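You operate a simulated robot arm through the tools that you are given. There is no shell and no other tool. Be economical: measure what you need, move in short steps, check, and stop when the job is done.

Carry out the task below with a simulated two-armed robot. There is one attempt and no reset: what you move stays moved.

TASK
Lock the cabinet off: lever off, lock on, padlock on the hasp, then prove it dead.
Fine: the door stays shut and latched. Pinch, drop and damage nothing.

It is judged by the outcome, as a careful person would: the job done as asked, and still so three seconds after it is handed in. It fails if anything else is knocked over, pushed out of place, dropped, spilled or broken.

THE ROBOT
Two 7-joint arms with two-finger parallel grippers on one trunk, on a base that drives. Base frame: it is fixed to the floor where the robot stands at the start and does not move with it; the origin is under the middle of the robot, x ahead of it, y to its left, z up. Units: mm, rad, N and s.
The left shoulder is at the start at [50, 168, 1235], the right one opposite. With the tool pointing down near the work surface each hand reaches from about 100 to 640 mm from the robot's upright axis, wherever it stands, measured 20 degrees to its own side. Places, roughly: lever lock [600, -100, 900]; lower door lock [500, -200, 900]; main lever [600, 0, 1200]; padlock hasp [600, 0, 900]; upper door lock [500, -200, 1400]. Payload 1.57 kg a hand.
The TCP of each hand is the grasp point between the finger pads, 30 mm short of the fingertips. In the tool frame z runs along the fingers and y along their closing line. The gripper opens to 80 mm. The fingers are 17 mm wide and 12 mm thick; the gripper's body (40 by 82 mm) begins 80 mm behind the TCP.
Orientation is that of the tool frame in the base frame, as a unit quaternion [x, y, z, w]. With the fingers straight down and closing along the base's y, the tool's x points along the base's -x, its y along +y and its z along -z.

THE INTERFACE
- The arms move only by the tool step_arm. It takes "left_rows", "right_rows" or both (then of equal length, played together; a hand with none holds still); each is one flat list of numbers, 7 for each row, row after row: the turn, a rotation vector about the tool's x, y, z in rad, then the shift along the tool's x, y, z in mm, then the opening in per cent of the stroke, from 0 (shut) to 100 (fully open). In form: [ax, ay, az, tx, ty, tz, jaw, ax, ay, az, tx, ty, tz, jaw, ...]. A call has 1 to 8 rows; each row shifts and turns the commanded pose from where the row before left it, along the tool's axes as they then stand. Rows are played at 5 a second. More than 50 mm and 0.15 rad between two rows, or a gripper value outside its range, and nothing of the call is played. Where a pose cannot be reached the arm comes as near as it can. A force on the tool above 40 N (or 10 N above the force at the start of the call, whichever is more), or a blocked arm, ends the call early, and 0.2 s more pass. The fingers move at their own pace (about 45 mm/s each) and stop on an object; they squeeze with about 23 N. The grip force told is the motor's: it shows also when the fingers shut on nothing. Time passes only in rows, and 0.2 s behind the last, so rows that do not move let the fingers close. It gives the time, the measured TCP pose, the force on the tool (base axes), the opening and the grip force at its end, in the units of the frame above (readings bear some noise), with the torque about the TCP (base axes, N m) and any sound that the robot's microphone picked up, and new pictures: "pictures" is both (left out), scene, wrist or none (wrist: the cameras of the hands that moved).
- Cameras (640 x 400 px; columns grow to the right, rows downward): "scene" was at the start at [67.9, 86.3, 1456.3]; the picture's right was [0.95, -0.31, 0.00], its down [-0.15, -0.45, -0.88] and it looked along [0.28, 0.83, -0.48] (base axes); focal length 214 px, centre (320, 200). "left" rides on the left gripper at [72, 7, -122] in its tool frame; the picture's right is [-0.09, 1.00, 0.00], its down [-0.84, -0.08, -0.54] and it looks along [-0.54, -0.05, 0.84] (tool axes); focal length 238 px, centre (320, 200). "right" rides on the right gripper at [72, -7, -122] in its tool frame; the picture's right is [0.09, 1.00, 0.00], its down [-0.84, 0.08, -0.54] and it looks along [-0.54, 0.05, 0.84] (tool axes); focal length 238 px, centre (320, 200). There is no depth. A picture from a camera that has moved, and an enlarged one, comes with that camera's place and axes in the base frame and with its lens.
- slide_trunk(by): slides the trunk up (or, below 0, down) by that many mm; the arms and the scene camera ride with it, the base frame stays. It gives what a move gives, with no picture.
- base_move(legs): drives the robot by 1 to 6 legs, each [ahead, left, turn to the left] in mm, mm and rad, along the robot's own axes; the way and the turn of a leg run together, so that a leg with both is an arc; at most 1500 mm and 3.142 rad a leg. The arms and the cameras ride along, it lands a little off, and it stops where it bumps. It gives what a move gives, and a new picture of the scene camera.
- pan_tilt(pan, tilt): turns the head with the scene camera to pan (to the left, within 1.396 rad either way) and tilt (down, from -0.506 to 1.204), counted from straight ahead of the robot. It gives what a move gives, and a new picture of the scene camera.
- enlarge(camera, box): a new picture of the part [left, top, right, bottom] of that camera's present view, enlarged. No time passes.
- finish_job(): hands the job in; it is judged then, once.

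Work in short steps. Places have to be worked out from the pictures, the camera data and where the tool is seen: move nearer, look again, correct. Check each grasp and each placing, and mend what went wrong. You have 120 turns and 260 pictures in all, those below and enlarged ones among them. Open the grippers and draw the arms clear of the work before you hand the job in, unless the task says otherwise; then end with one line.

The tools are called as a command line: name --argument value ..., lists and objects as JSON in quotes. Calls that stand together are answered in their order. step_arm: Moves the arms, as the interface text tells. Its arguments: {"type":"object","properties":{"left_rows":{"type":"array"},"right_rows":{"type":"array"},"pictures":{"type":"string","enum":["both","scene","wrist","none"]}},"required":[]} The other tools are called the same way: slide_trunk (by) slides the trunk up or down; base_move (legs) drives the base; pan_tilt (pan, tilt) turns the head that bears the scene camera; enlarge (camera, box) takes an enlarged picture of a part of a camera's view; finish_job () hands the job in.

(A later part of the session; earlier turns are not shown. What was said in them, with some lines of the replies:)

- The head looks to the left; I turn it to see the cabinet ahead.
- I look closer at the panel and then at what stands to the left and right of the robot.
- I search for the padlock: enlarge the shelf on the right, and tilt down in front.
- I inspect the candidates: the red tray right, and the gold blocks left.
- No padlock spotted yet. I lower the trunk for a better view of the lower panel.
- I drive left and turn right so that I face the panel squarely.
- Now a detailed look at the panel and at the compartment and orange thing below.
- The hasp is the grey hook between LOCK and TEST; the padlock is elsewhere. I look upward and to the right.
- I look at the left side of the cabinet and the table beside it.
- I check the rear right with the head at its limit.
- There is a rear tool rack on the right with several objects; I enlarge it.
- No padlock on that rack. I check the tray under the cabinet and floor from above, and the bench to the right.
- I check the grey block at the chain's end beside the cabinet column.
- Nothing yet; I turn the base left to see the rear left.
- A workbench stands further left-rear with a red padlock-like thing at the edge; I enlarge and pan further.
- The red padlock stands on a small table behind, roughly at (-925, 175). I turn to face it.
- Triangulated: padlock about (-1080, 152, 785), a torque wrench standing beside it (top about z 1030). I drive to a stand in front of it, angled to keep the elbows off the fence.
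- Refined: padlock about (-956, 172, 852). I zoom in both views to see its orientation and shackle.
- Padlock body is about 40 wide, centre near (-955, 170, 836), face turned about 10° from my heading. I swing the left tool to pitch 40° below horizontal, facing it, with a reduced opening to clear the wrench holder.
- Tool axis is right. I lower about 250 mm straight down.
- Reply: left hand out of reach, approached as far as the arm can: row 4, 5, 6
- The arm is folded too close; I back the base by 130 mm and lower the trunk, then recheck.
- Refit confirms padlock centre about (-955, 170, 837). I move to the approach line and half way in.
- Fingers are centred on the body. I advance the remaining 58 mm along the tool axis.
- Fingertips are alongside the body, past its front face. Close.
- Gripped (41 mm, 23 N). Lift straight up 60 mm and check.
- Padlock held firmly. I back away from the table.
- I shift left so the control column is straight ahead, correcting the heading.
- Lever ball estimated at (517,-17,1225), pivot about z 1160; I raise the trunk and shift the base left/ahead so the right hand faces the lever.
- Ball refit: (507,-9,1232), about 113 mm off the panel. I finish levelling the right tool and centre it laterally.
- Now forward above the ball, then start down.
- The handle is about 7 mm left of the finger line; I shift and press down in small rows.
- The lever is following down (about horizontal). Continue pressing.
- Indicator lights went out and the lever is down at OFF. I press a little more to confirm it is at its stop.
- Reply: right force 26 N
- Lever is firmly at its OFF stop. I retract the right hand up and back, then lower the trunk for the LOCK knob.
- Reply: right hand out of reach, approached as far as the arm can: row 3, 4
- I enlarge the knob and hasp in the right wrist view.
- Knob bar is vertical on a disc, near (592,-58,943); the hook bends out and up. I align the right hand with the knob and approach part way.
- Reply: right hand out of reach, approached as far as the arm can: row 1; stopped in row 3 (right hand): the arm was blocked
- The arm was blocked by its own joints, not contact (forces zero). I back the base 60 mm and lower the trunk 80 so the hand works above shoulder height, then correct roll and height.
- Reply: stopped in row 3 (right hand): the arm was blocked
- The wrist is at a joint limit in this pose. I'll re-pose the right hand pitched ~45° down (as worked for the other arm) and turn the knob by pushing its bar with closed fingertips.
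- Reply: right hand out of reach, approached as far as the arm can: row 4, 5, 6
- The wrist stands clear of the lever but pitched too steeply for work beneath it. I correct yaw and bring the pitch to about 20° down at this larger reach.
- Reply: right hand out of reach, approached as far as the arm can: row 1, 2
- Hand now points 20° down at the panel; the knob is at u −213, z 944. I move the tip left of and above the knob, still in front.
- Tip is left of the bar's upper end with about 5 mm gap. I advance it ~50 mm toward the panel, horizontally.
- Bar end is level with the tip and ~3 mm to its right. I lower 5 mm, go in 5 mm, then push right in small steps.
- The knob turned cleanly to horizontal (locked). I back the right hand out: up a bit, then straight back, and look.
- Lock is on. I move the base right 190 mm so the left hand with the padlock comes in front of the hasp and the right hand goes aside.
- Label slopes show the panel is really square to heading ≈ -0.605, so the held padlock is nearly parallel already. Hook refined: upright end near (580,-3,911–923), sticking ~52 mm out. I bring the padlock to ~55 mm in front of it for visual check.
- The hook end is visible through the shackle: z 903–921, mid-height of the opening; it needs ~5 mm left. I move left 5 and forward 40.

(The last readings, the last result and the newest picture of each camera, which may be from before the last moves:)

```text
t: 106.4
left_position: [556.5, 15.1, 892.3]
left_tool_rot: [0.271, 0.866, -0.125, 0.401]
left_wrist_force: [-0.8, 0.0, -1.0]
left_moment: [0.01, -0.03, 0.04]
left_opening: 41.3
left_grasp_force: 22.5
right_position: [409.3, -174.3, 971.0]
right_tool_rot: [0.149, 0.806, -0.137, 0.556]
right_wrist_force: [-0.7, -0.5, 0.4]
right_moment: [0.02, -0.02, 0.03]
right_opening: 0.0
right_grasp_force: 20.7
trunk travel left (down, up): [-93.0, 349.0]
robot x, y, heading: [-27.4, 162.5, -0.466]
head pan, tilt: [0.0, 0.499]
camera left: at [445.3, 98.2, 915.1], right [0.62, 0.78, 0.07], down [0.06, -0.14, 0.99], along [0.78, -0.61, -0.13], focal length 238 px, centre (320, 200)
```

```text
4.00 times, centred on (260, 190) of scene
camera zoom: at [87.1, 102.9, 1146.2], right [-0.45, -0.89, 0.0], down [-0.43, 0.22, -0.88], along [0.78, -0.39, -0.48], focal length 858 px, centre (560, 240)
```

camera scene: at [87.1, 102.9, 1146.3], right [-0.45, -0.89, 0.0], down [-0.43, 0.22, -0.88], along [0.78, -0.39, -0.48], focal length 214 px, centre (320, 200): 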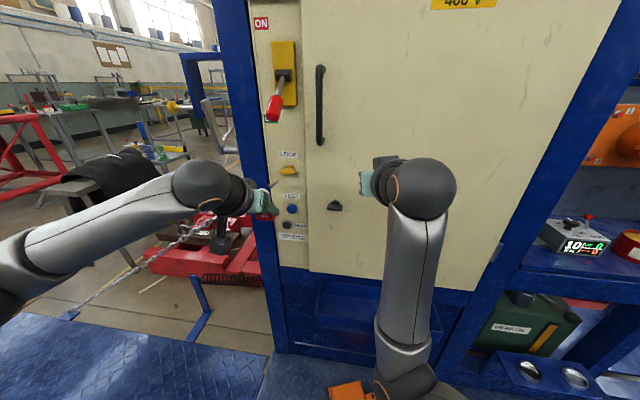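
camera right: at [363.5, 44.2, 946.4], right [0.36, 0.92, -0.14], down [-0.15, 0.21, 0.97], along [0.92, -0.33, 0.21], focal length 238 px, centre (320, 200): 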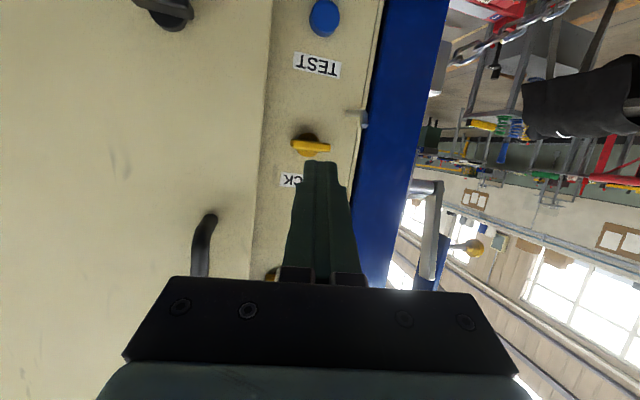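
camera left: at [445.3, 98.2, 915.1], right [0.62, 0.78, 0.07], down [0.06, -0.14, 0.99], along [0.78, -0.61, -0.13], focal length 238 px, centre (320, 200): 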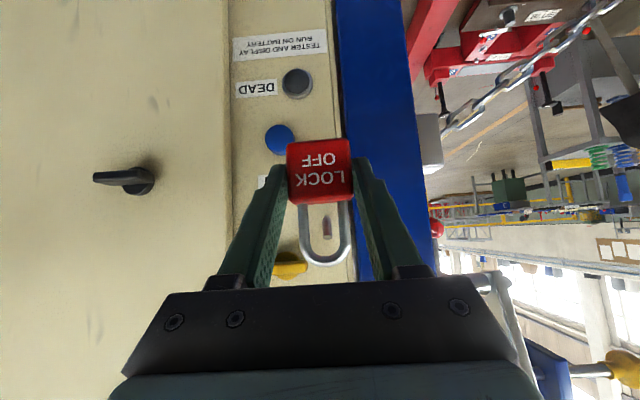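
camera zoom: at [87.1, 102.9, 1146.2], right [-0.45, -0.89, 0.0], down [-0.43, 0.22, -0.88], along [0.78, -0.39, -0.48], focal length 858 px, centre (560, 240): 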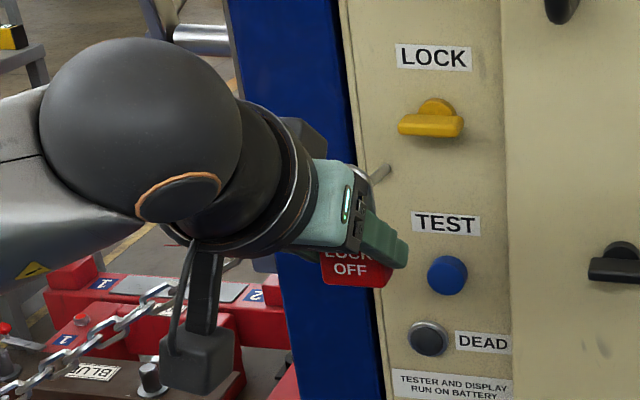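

Hook sits centred in the shackle opening. I go forward 40 mm in 10 mm steps so the shackle passes over the upright tip.

step_arm --left_rows '[0, 0, 0, -6.4, 0.3, 7.7, 30, 0, 0, 0, -6.4, 0.3, 7.7, 30, 0, 0, 0, -6.4, 0.3, 7.7, 30, 0, 0, 0, -6.4, 0.3, 7.7, 30]' --pictures "wrist"

enlarge --camera "left" --box '[240, 120, 400, 280]'

enlarge --camera "scene" --box '[220, 140, 300, 240]'

```text
t: 107.4
left_position: [589.7, -6.4, 893.1]
left_tool_rot: [0.271, 0.866, -0.126, 0.401]
left_wrist_force: [-0.4, 0.7, -1.5]
left_moment: [0.03, 0.0, -0.01]
left_opening: 41.3
left_grasp_force: 22.8
right_position: [408.8, -172.7, 971.2]
right_tool_rot: [0.15, 0.806, -0.138, 0.555]
right_wrist_force: [-0.5, -0.5, 0.6]
right_moment: [-0.01, -0.03, 0.01]
right_opening: 0.0
right_grasp_force: 21.6
trunk travel left (down, up): [-93.0, 349.0]
robot x, y, heading: [-29.7, 161.7, -0.464]
head pan, tilt: [0.0, 0.499]
camera left: at [479.4, 76.1, 915.1], right [0.62, 0.78, 0.07], down [0.06, -0.14, 0.99], along [0.79, -0.6, -0.13], focal length 238 px, centre (320, 200)
```

left: 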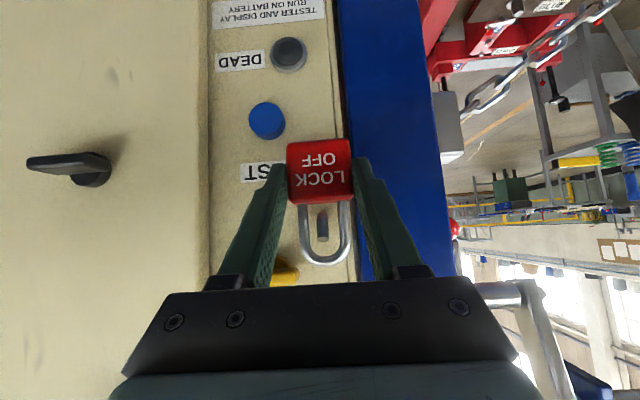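

```text
2.50 times, centred on (320, 200) of left
camera zoom: at [479.4, 76.1, 915.1], right [0.62, 0.78, 0.07], down [0.06, -0.14, 0.99], along [0.79, -0.6, -0.13], focal length 596 px, centre (320, 200)
```

zoom: 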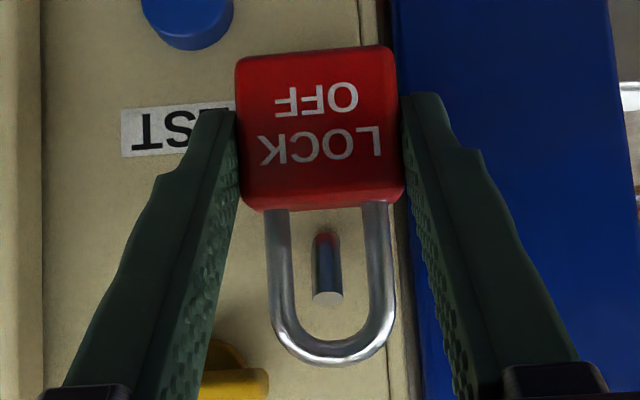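

```text
4.00 times, centred on (260, 190) of scene
camera zoom: at [87.1, 102.9, 1146.2], right [-0.45, -0.89, 0.0], down [-0.43, 0.22, -0.88], along [0.78, -0.39, -0.48], focal length 858 px, centre (560, 240)
```

zoom: 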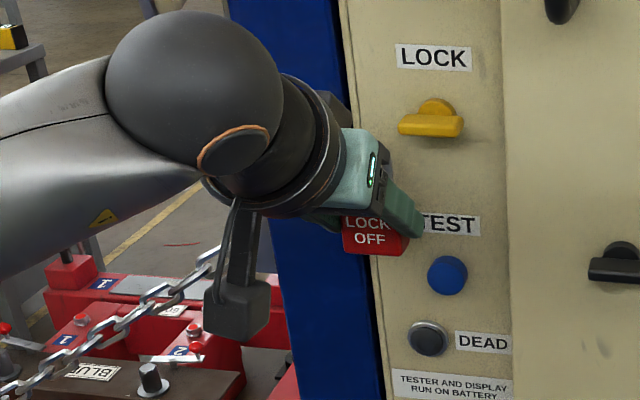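

Shackle is about 20 mm past the upright tip. I lower it to rest on the hook's horizontal part.

step_arm --left_rows '[0, 0, 0, 4.6, -1, 3.8, 30, 0, 0, 0, 4.6, -1, 3.8, 30, 0, 0, 0, 2.3, 0, 1.9, 30]' --pictures "wrist"

enlarge --camera "left" --box '[240, 120, 400, 280]'

```text
t: 108.2
left_position: [588.5, -8.7, 876.8]
left_tool_rot: [0.271, 0.866, -0.125, 0.4]
left_wrist_force: [-0.2, 0.1, -0.6]
left_moment: [0.05, 0.0, 0.01]
left_opening: 41.6
left_grasp_force: 22.7
right_position: [410.0, -174.9, 970.2]
right_tool_rot: [0.15, 0.806, -0.138, 0.556]
right_wrist_force: [-0.3, -0.4, 0.1]
right_moment: [-0.03, 0.03, 0.03]
right_opening: 0.1
right_grasp_force: 21.1
trunk travel left (down, up): [-93.0, 349.0]
robot x, y, heading: [-29.8, 162.3, -0.469]
head pan, tilt: [0.0, 0.499]
camera left: at [477.8, 74.2, 900.4], right [0.62, 0.78, 0.07], down [0.06, -0.14, 0.99], along [0.79, -0.6, -0.13], focal length 238 px, centre (320, 200)
```

left: 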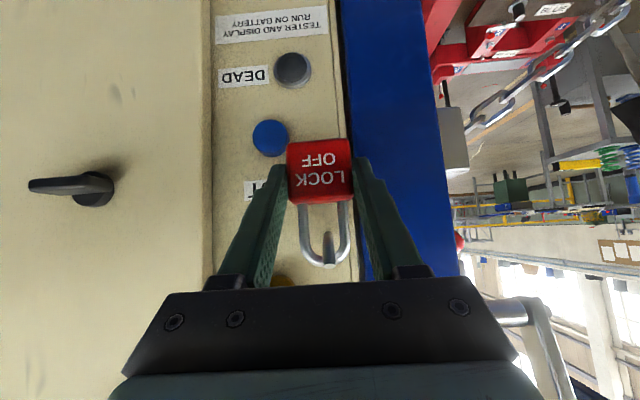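

```text
2.50 times, centred on (320, 200) of left
camera zoom: at [477.8, 74.2, 900.4], right [0.62, 0.78, 0.07], down [0.06, -0.14, 0.99], along [0.79, -0.6, -0.13], focal length 596 px, centre (320, 200)
```

zoom: 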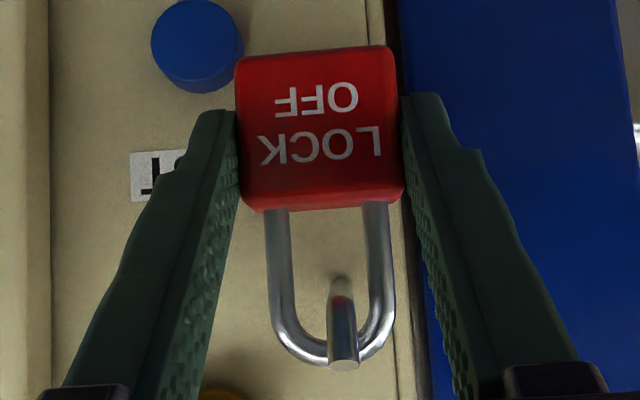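

The hook tip now stands in front of the arch. I lower a few more mm until it bears.

step_arm --left_rows '[0, 0, 0, 1.5, 0, 1.3, 30, 0, 0, 0, 1.5, 0, 1.3, 30]' --pictures "none"

```text
t: 108.8
left_position: [590.0, -8.7, 873.7]
left_tool_rot: [0.271, 0.866, -0.125, 0.401]
left_wrist_force: [0.7, 0.9, -1.5]
left_moment: [0.04, 0.04, -0.02]
left_opening: 41.4
left_grasp_force: 23.2
right_position: [409.0, -174.5, 971.1]
right_tool_rot: [0.15, 0.806, -0.138, 0.555]
right_wrist_force: [0.7, 0.3, 0.4]
right_moment: [0.04, 0.0, -0.02]
right_opening: 0.0
right_grasp_force: 21.7
trunk travel left (down, up): [-93.0, 349.0]
robot x, y, heading: [-29.6, 163.6, -0.463]
head pan, tilt: [0.0, 0.499]
```

No bearing force yet; a few more small steps.

step_arm --left_rows '[0, 0, 0, 1.5, 0, 1.3, 30, 0, 0, 0, 1.5, 0, 1.3, 30, 0, 0, 0, 0, 0, 0, 30]' --pictures "wrist"

enlarge --camera "left" --box '[240, 120, 400, 280]'

```text
t: 109.6
left_position: [589.2, -9.2, 873.7]
left_tool_rot: [0.271, 0.865, -0.127, 0.402]
left_wrist_force: [6.1, -0.5, 8.7]
left_moment: [-0.07, 0.09, 0.03]
left_opening: 41.4
left_grasp_force: 22.6
right_position: [409.6, -174.5, 971.7]
right_tool_rot: [0.15, 0.806, -0.138, 0.556]
right_wrist_force: [0.8, -0.6, 0.0]
right_moment: [0.05, 0.01, -0.01]
right_opening: 0.1
right_grasp_force: 21.2
trunk travel left (down, up): [-93.0, 349.0]
robot x, y, heading: [-31.2, 167.8, -0.463]
head pan, tilt: [0.0, 0.499]
camera left: at [477.5, 74.4, 894.9], right [0.61, 0.79, 0.07], down [0.06, -0.13, 0.99], along [0.79, -0.6, -0.13], focal length 238 px, centre (320, 200)
```

left: 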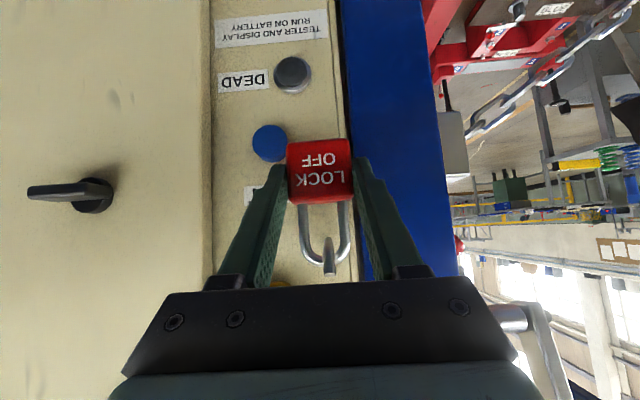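

```text
2.50 times, centred on (320, 200) of left
camera zoom: at [477.5, 74.4, 894.9], right [0.61, 0.79, 0.07], down [0.06, -0.13, 0.99], along [0.79, -0.6, -0.13], focal length 596 px, centre (320, 200)
```

zoom: 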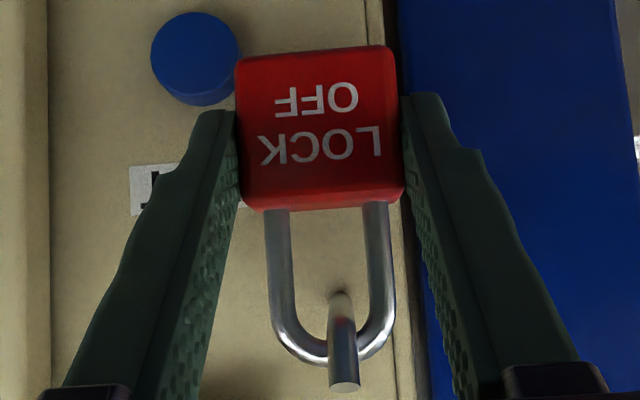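

Bears with ~9 N: the shackle is seated. I relieve 1 mm, open modestly, and watch.

step_arm --left_rows '[0, 0, 0, -1.5, 0, -1.3, 30, 0, 0, 0, 0, 0, 0, 60, 0, 0, 0, 0, 0, 0, 66, 0, 0, 0, 0, 0, 0, 66, 0, 0, 0, 0, 0, 0, 66]' --pictures "wrist"

enlarge --camera "left" --box '[240, 120, 400, 280]'

```text
t: 110.8
left_position: [588.6, -10.1, 872.9]
left_tool_rot: [0.271, 0.866, -0.126, 0.401]
left_wrist_force: [1.0, -0.4, 0.2]
left_moment: [0.02, -0.01, 0.0]
left_opening: 52.8
left_grasp_force: 0.0
right_position: [408.9, -175.1, 971.9]
right_tool_rot: [0.15, 0.806, -0.138, 0.555]
right_wrist_force: [0.1, 0.5, 0.2]
right_moment: [0.0, 0.01, 0.01]
right_opening: 0.1
right_grasp_force: 21.5
trunk travel left (down, up): [-93.0, 349.0]
robot x, y, heading: [-28.9, 161.7, -0.468]
head pan, tilt: [0.0, 0.499]
camera left: at [477.0, 73.8, 895.2], right [0.62, 0.78, 0.07], down [0.06, -0.14, 0.99], along [0.79, -0.61, -0.13], focal length 238 px, centre (320, 200)
```

left: 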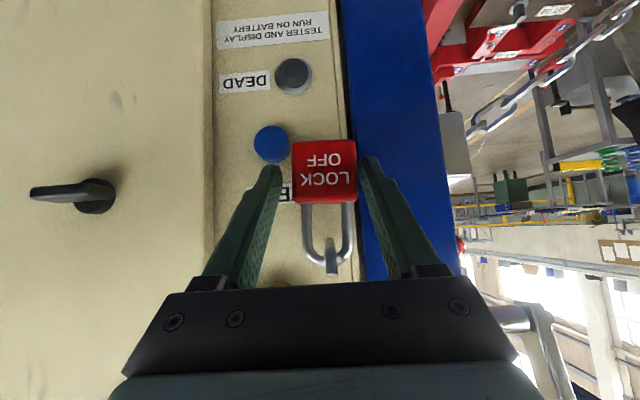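

```text
2.50 times, centred on (320, 200) of left
camera zoom: at [477.0, 73.8, 895.2], right [0.62, 0.78, 0.07], down [0.06, -0.14, 0.99], along [0.79, -0.61, -0.13], focal length 596 px, centre (320, 200)
```

zoom: 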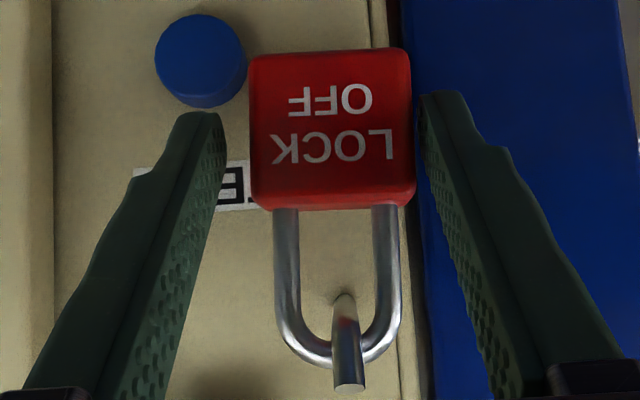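

The padlock hangs free on the hook. I centre 2 mm and withdraw horizontally.

step_arm --left_rows '[0, 0, 0, 0, 2, 0, 66, 0, 0, 0, 12.8, 0, -15.4, 66, 0, 0, 0, 19, 0, -23, 66, 0, 0, 0, 25.6, 0, -30.7, 66, 0, 0, 0, 25.6, 0, -30.7, 66]' --pictures "both"

enlarge --camera "left" --box '[200, 60, 420, 280]'

```text
t: 112.0
left_position: [483.9, 67.1, 873.9]
left_tool_rot: [0.271, 0.867, -0.125, 0.4]
left_wrist_force: [-0.4, 0.8, -1.6]
left_moment: [-0.04, 0.01, -0.02]
left_opening: 52.7
left_grasp_force: 0.1
right_position: [409.1, -173.8, 970.9]
right_tool_rot: [0.151, 0.806, -0.139, 0.555]
right_wrist_force: [-0.1, -0.6, -0.3]
right_moment: [-0.01, 0.01, 0.02]
right_opening: 0.0
right_grasp_force: 20.6
trunk travel left (down, up): [-93.0, 349.0]
robot x, y, heading: [-28.8, 160.8, -0.465]
head pan, tilt: [0.0, 0.499]
camera scene: at [87.0, 102.9, 1146.3], right [-0.45, -0.89, 0.0], down [-0.43, 0.22, -0.88], along [0.78, -0.39, -0.48], focal length 214 px, centre (320, 200)
camera left: at [372.4, 149.7, 896.7], right [0.62, 0.78, 0.07], down [0.06, -0.14, 0.99], along [0.79, -0.6, -0.13], focal length 238 px, centre (320, 200)
```

scene: 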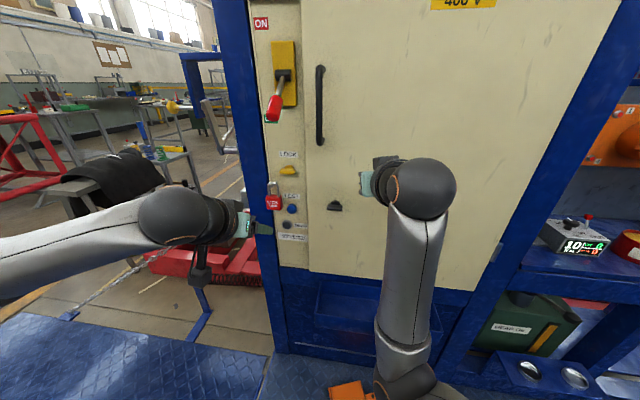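
left: 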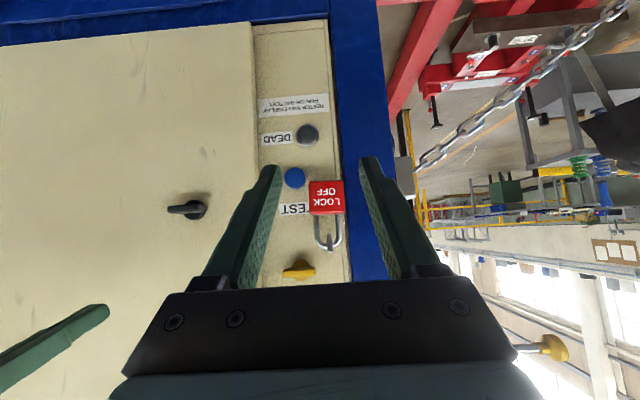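

```text
1.82 times, centred on (310, 170) of left
camera zoom: at [372.4, 149.7, 896.7], right [0.62, 0.78, 0.07], down [0.06, -0.14, 0.99], along [0.79, -0.6, -0.13], focal length 433 px, centre (338, 254)
```

zoom: 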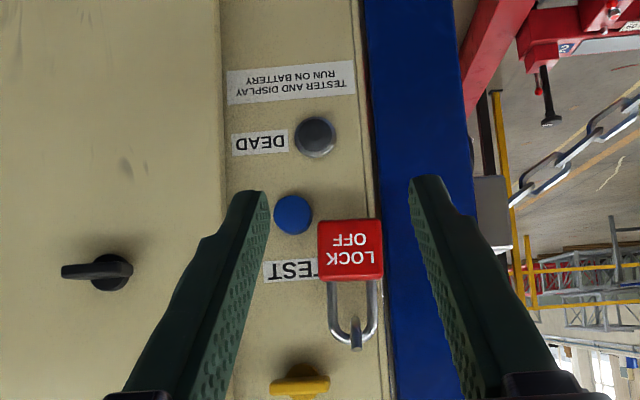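

Padlock hangs properly. TEST button is just right/below it near (594,-56,826). I close the left fingers, shift right and line up in front of the button.

step_arm --left_rows '[0, 0, 0, 0, -43.6, 0, 0, 0, 0, 0, 0, 0, 0, 0, 0, 0, 0, -11.2, 0, 28.4, 0, 0, 0, 0, -11.2, 0, 28.4, 0, 0, 0, 0, -11.2, 0, 28.4, 0]' --pictures "both"

enlarge --camera "left" --box '[200, 60, 420, 280]'

enlarge --camera "scene" --box '[230, 150, 320, 250]'

```text
t: 113.2
left_position: [529.3, -21.7, 842.6]
left_tool_rot: [0.272, 0.866, -0.126, 0.4]
left_wrist_force: [-0.1, 0.2, -0.3]
left_moment: [-0.03, 0.02, -0.01]
left_opening: 0.0
left_grasp_force: 21.1
right_position: [408.7, -174.8, 970.0]
right_tool_rot: [0.15, 0.806, -0.138, 0.555]
right_wrist_force: [0.7, 0.3, 0.0]
right_moment: [-0.01, 0.0, 0.03]
right_opening: 0.0
right_grasp_force: 21.0
trunk travel left (down, up): [-93.0, 349.0]
robot x, y, heading: [-29.7, 161.9, -0.467]
head pan, tilt: [0.0, 0.499]
camera scene: at [87.0, 102.9, 1146.3], right [-0.45, -0.89, 0.0], down [-0.43, 0.22, -0.88], along [0.78, -0.39, -0.48], focal length 214 px, centre (320, 200)
camera left: at [418.2, 62.4, 865.1], right [0.62, 0.78, 0.07], down [0.06, -0.14, 0.99], along [0.78, -0.61, -0.13], focal length 238 px, centre (320, 200)
```

scene: 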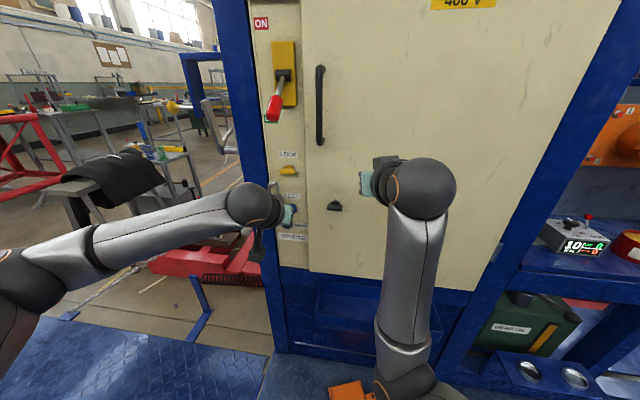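
left: 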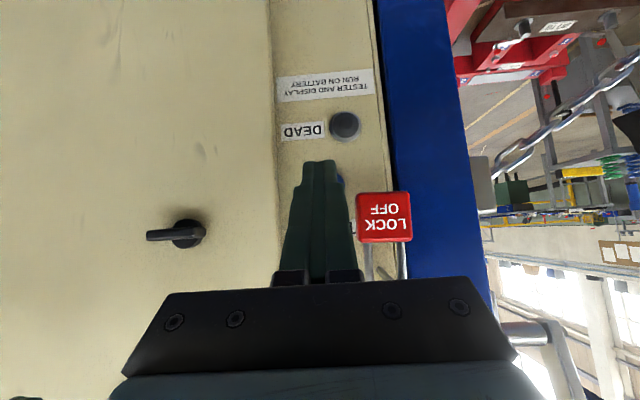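

```text
1.82 times, centred on (310, 170) of left
camera zoom: at [418.2, 62.4, 865.1], right [0.62, 0.78, 0.07], down [0.06, -0.14, 0.99], along [0.78, -0.61, -0.13], focal length 433 px, centre (338, 254)
```

zoom: 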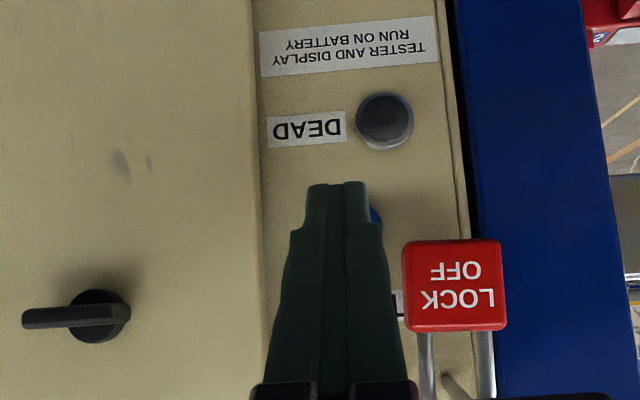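

```text
4.00 times, centred on (275, 200) of scene
camera zoom: at [87.0, 102.9, 1146.3], right [-0.45, -0.89, 0.0], down [-0.43, 0.22, -0.88], along [0.78, -0.39, -0.48], focal length 858 px, centre (500, 200)
```

zoom: 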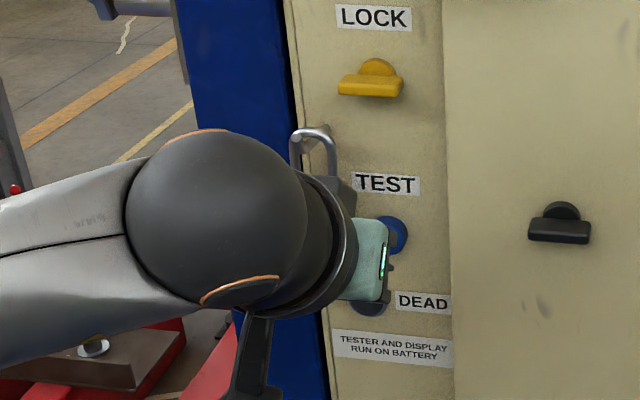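

Finger is slightly right of the button; I shift left 5 and advance 35 mm, then check the gaps.

step_arm --left_rows '[0, 0, 0, -11.2, 5, 13.4, 0, 0, 0, 0, -11.2, 0, 13.4, 0]' --pictures "wrist"

enlarge --camera "left" --box '[220, 60, 420, 260]'

enlarge --camera "scene" --box '[240, 150, 320, 250]'

```text
t: 113.8
left_position: [561.3, -35.0, 841.9]
left_tool_rot: [0.271, 0.866, -0.126, 0.4]
left_wrist_force: [0.1, 0.4, 0.4]
left_moment: [-0.01, 0.02, 0.02]
left_opening: 0.0
left_grasp_force: 20.9
right_position: [409.9, -174.8, 970.0]
right_tool_rot: [0.151, 0.806, -0.139, 0.555]
right_wrist_force: [0.0, -0.3, 0.0]
right_moment: [0.03, 0.01, 0.03]
right_opening: 0.0
right_grasp_force: 21.3
trunk travel left (down, up): [-93.0, 349.0]
robot x, y, heading: [-33.3, 162.8, -0.468]
head pan, tilt: [0.0, 0.499]
camera left: at [449.2, 48.4, 865.0], right [0.62, 0.78, 0.07], down [0.06, -0.14, 0.99], along [0.78, -0.61, -0.13], focal length 238 px, centre (320, 200)
```

left: 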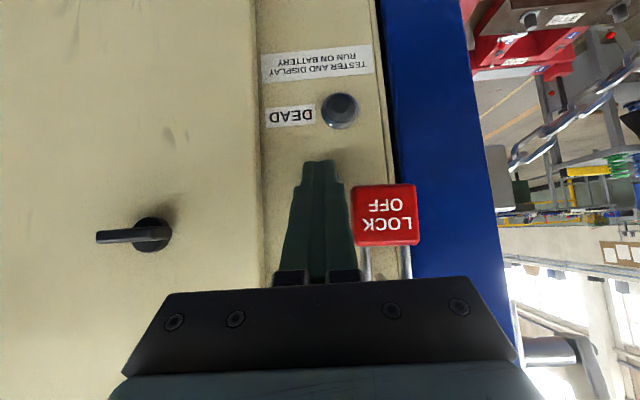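

```text
2.00 times, centred on (320, 160) of left
camera zoom: at [449.2, 48.4, 865.0], right [0.62, 0.78, 0.07], down [0.06, -0.14, 0.99], along [0.78, -0.61, -0.13], focal length 477 px, centre (320, 280)
```

zoom: 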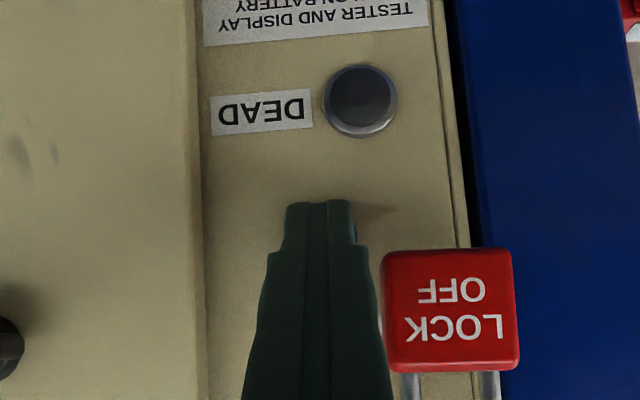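

```text
4.00 times, centred on (280, 200) of scene
camera zoom: at [87.0, 103.0, 1146.3], right [-0.45, -0.89, 0.0], down [-0.43, 0.22, -0.88], along [0.78, -0.39, -0.48], focal length 858 px, centre (480, 200)
```

zoom: 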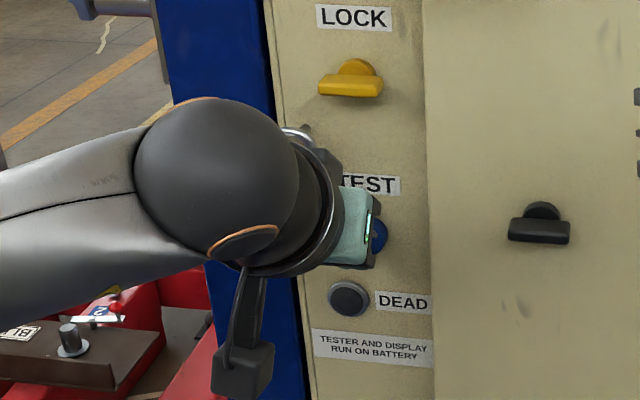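

Tip covers the button with a few mm to the padlock. I press forward in 4 mm steps.

step_arm --left_rows '[0, 0, 0, -2.6, -1, 3.1, 0, 0, 0, 0, -2.6, 0, 3.1, 0, 0, 0, 0, -2.6, 0, 3.1, 0]' --pictures "wrist"

```text
t: 114.6
left_position: [570.3, -42.6, 844.2]
left_tool_rot: [0.27, 0.866, -0.125, 0.401]
left_wrist_force: [0.4, 0.5, -0.6]
left_moment: [-0.02, 0.01, 0.03]
left_opening: 0.0
left_grasp_force: 21.6
right_position: [408.7, -173.8, 971.5]
right_tool_rot: [0.15, 0.807, -0.139, 0.555]
right_wrist_force: [0.2, 0.8, -0.2]
right_moment: [0.04, -0.02, -0.01]
right_opening: 0.0
right_grasp_force: 21.3
trunk travel left (down, up): [-93.0, 349.0]
robot x, y, heading: [-27.5, 163.9, -0.466]
head pan, tilt: [0.0, 0.499]
camera left: at [459.2, 40.4, 866.3], right [0.62, 0.78, 0.07], down [0.06, -0.14, 0.99], along [0.79, -0.61, -0.13], focal length 238 px, centre (320, 200)
```

left: 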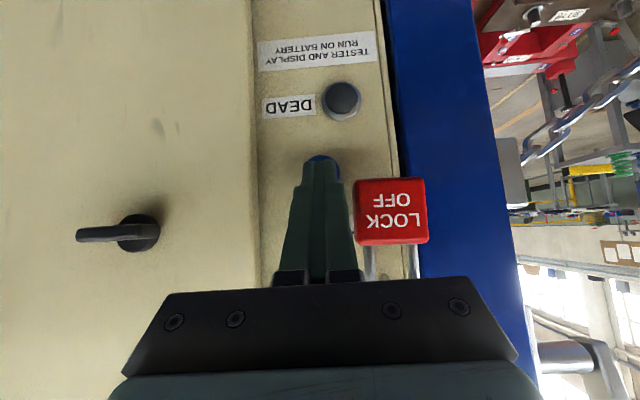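

No contact yet; button shows just below the tip, so I lower ~4 mm and continue in.

step_arm --left_rows '[0, 0, 0, 3, 0, 2.6, 0, 0, 0, 0, -2.6, 0, 3.1, 0, 0, 0, 0, -2.6, 0, 3.1, 0, 0, 0, 0, -2.6, 0, 3.1, 0]' --pictures "wrist"

```text
t: 115.6
left_position: [578.0, -47.7, 840.4]
left_tool_rot: [0.271, 0.866, -0.125, 0.4]
left_wrist_force: [-14.9, 16.0, 2.3]
left_moment: [0.06, 0.23, 0.09]
left_opening: 0.2
left_grasp_force: 21.8
right_position: [408.2, -171.8, 972.1]
right_tool_rot: [0.15, 0.806, -0.139, 0.556]
right_wrist_force: [0.0, -0.1, -0.5]
right_moment: [0.01, 0.02, 0.03]
right_opening: 0.1
right_grasp_force: 22.1
trunk travel left (down, up): [-93.0, 349.0]
robot x, y, heading: [-30.9, 161.1, -0.465]
head pan, tilt: [0.0, 0.499]
heard: click
camera left: at [466.9, 36.2, 862.5], right [0.62, 0.78, 0.07], down [0.06, -0.14, 0.99], along [0.79, -0.6, -0.14], focal length 238 px, centre (320, 200)
```

left: 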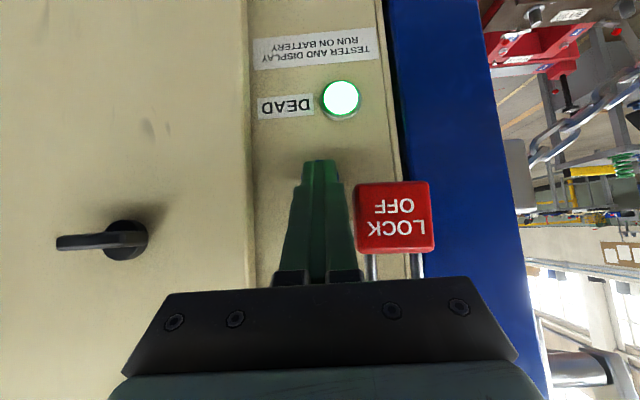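

Click heard and the DEAD lamp lights green. I hold briefly, then withdraw straight back.

step_arm --left_rows '[0, 0, 0, 0, 0, 0, 0, 0, 0, 0, 0, 0, 0, 0, 0, 0, 0, 0, 0, 0, 0, 0, 0, 0, 12.8, -1, -15.4, 0, 0, 0, 0, 19, 0, -23, 0, 0, 0, 0, 25.6, 0, -30.7, 0, 0, 0, 0, 25.6, 0, -30.7, 0]' --pictures "both"

enlarge --camera "left" --box '[220, 60, 420, 260]'

enlarge --camera "scene" --box '[220, 20, 380, 260]'

```text
t: 117.2
left_position: [471.4, 23.9, 841.4]
left_tool_rot: [0.271, 0.866, -0.126, 0.401]
left_wrist_force: [-0.4, 0.6, -0.6]
left_moment: [-0.01, 0.0, 0.0]
left_opening: 0.0
left_grasp_force: 21.4
right_position: [408.5, -173.4, 970.8]
right_tool_rot: [0.15, 0.806, -0.138, 0.555]
right_wrist_force: [-0.2, 0.8, 0.0]
right_moment: [-0.04, -0.03, 0.0]
right_opening: 0.1
right_grasp_force: 21.8
trunk travel left (down, up): [-93.0, 349.0]
robot x, y, heading: [-26.1, 163.6, -0.468]
head pan, tilt: [0.0, 0.499]
camera scene: at [87.0, 102.9, 1146.3], right [-0.45, -0.89, 0.0], down [-0.43, 0.22, -0.88], along [0.78, -0.39, -0.48], focal length 214 px, centre (320, 200)
camera left: at [360.9, 107.8, 863.7], right [0.62, 0.78, 0.07], down [0.06, -0.14, 0.99], along [0.79, -0.6, -0.13], focal length 238 px, centre (320, 200)
```

scene: 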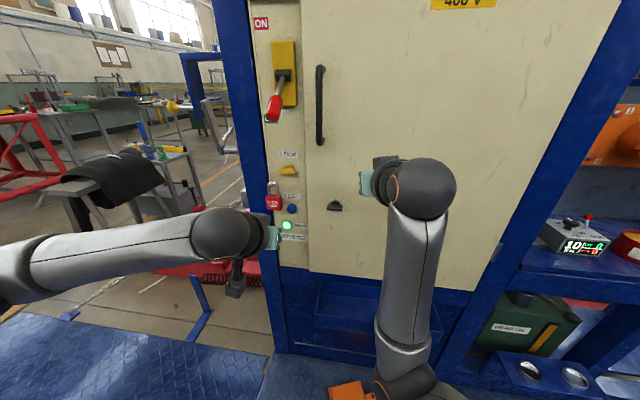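
left: 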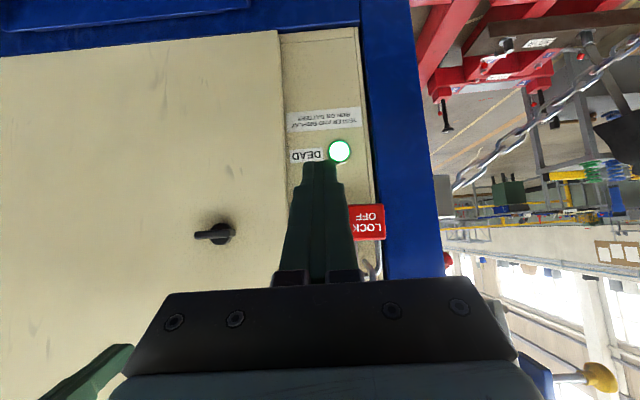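

```text
2.00 times, centred on (320, 160) of left
camera zoom: at [360.9, 107.8, 863.7], right [0.62, 0.78, 0.07], down [0.06, -0.14, 0.99], along [0.79, -0.6, -0.13], focal length 477 px, centre (320, 280)
```

zoom: 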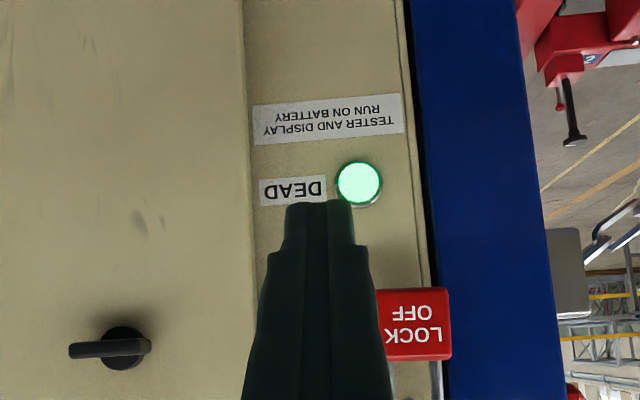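

```text
1.67 times, centred on (300, 140) of scene
camera zoom: at [87.0, 102.9, 1146.3], right [-0.45, -0.89, 0.0], down [-0.43, 0.22, -0.88], along [0.78, -0.39, -0.48], focal length 358 px, centre (353, 300)
```

zoom: 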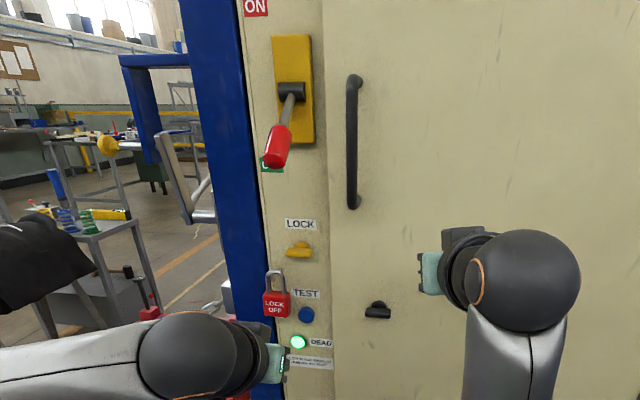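

Lamp stays on, padlock on the hasp, lever off, lock on. I drive back 200 mm and open both grippers.

base_move --legs '[[-200, 0, 0]]'

step_arm --left_rows '[0, 0, 0, 0, 0, 0, 100, 0, 0, 0, 0, 0, 0, 100, 0, 0, 0, 0, 0, 0, 100, 0, 0, 0, 0, 0, 0, 100, 0, 0, 0, 0, 0, 0, 100]' --right_rows '[0, 0, 0, 0, 0, 0, 100, 0, 0, 0, 0, 0, 0, 100, 0, 0, 0, 0, 0, 0, 100, 0, 0, 0, 0, 0, 0, 100, 0, 0, 0, 0, 0, 0, 100]' --pictures "scene"

enlarge --camera "scene" --box '[220, 20, 400, 260]'

```text
t: 118.8
left_position: [293.5, 115.5, 841.4]
left_tool_rot: [0.271, 0.866, -0.126, 0.4]
left_wrist_force: [-0.1, -0.1, 0.4]
left_moment: [-0.01, -0.01, 0.0]
left_opening: 0.0
left_grasp_force: 21.7
right_position: [229.6, -83.2, 970.8]
right_tool_rot: [0.149, 0.807, -0.137, 0.555]
right_wrist_force: [0.3, -0.3, -0.5]
right_moment: [0.02, 0.0, -0.02]
right_opening: 0.1
right_grasp_force: 21.6
trunk travel left (down, up): [-93.0, 349.0]
robot x, y, heading: [-209.6, 247.4, -0.467]
head pan, tilt: [0.0, 0.499]
camera scene: at [-92.7, 193.4, 1146.3], right [-0.45, -0.89, 0.0], down [-0.43, 0.21, -0.88], along [0.78, -0.39, -0.48], focal length 214 px, centre (320, 200)
```

scene: 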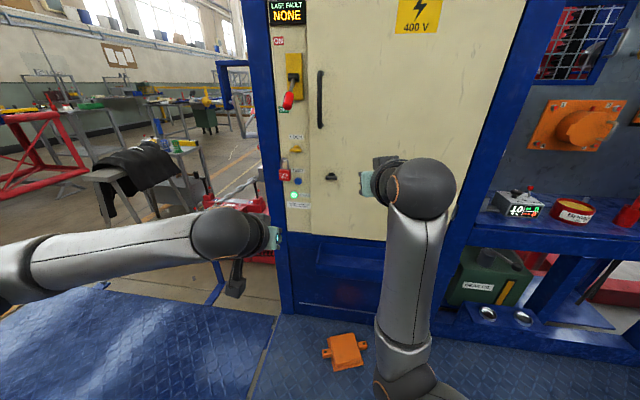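

```text
t: 120.0
left_position: [293.5, 114.7, 841.2]
left_tool_rot: [0.271, 0.866, -0.126, 0.4]
left_wrist_force: [-0.3, 0.2, -0.5]
left_moment: [0.02, -0.01, -0.02]
left_opening: 80.1
left_grasp_force: 0.0
right_position: [230.0, -83.5, 971.7]
right_tool_rot: [0.149, 0.807, -0.137, 0.555]
right_wrist_force: [0.3, 0.4, -1.1]
right_moment: [0.0, -0.01, -0.03]
right_opening: 80.2
right_grasp_force: 0.0
trunk travel left (down, up): [-93.0, 349.0]
robot x, y, heading: [-209.1, 250.5, -0.467]
head pan, tilt: [0.0, 0.499]
camera scene: at [-92.8, 193.4, 1146.3], right [-0.45, -0.89, 0.0], down [-0.43, 0.21, -0.88], along [0.78, -0.39, -0.48], focal length 214 px, centre (320, 200)
```

scene: 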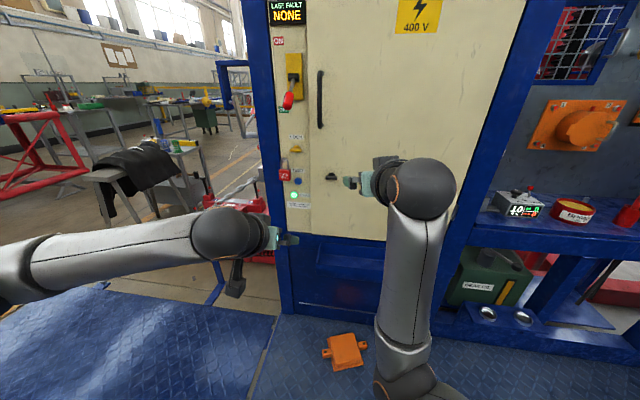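

```text
1.67 times, centred on (310, 140) of scene
camera zoom: at [-92.8, 193.4, 1146.3], right [-0.45, -0.89, 0.0], down [-0.43, 0.21, -0.88], along [0.78, -0.39, -0.48], focal length 358 px, centre (337, 300)
```

zoom: 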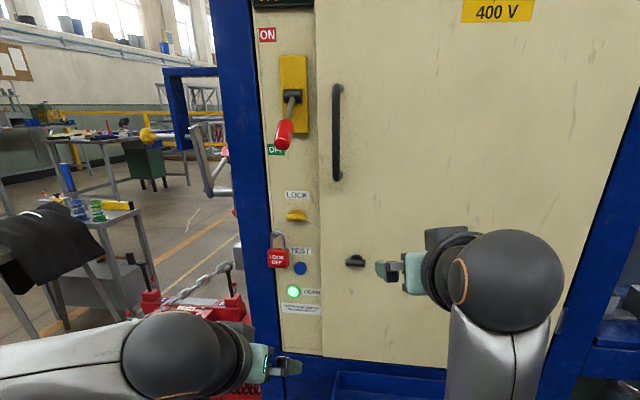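

Everything is as required and the arms are clear; I hand in.

finish_job

```text
The job is handed in.
```

The cabinet is locked off: lever off, lock on, padlock on the hasp, and the DEAD lamp lit green when I pressed TEST. The door stayed shut and latched.
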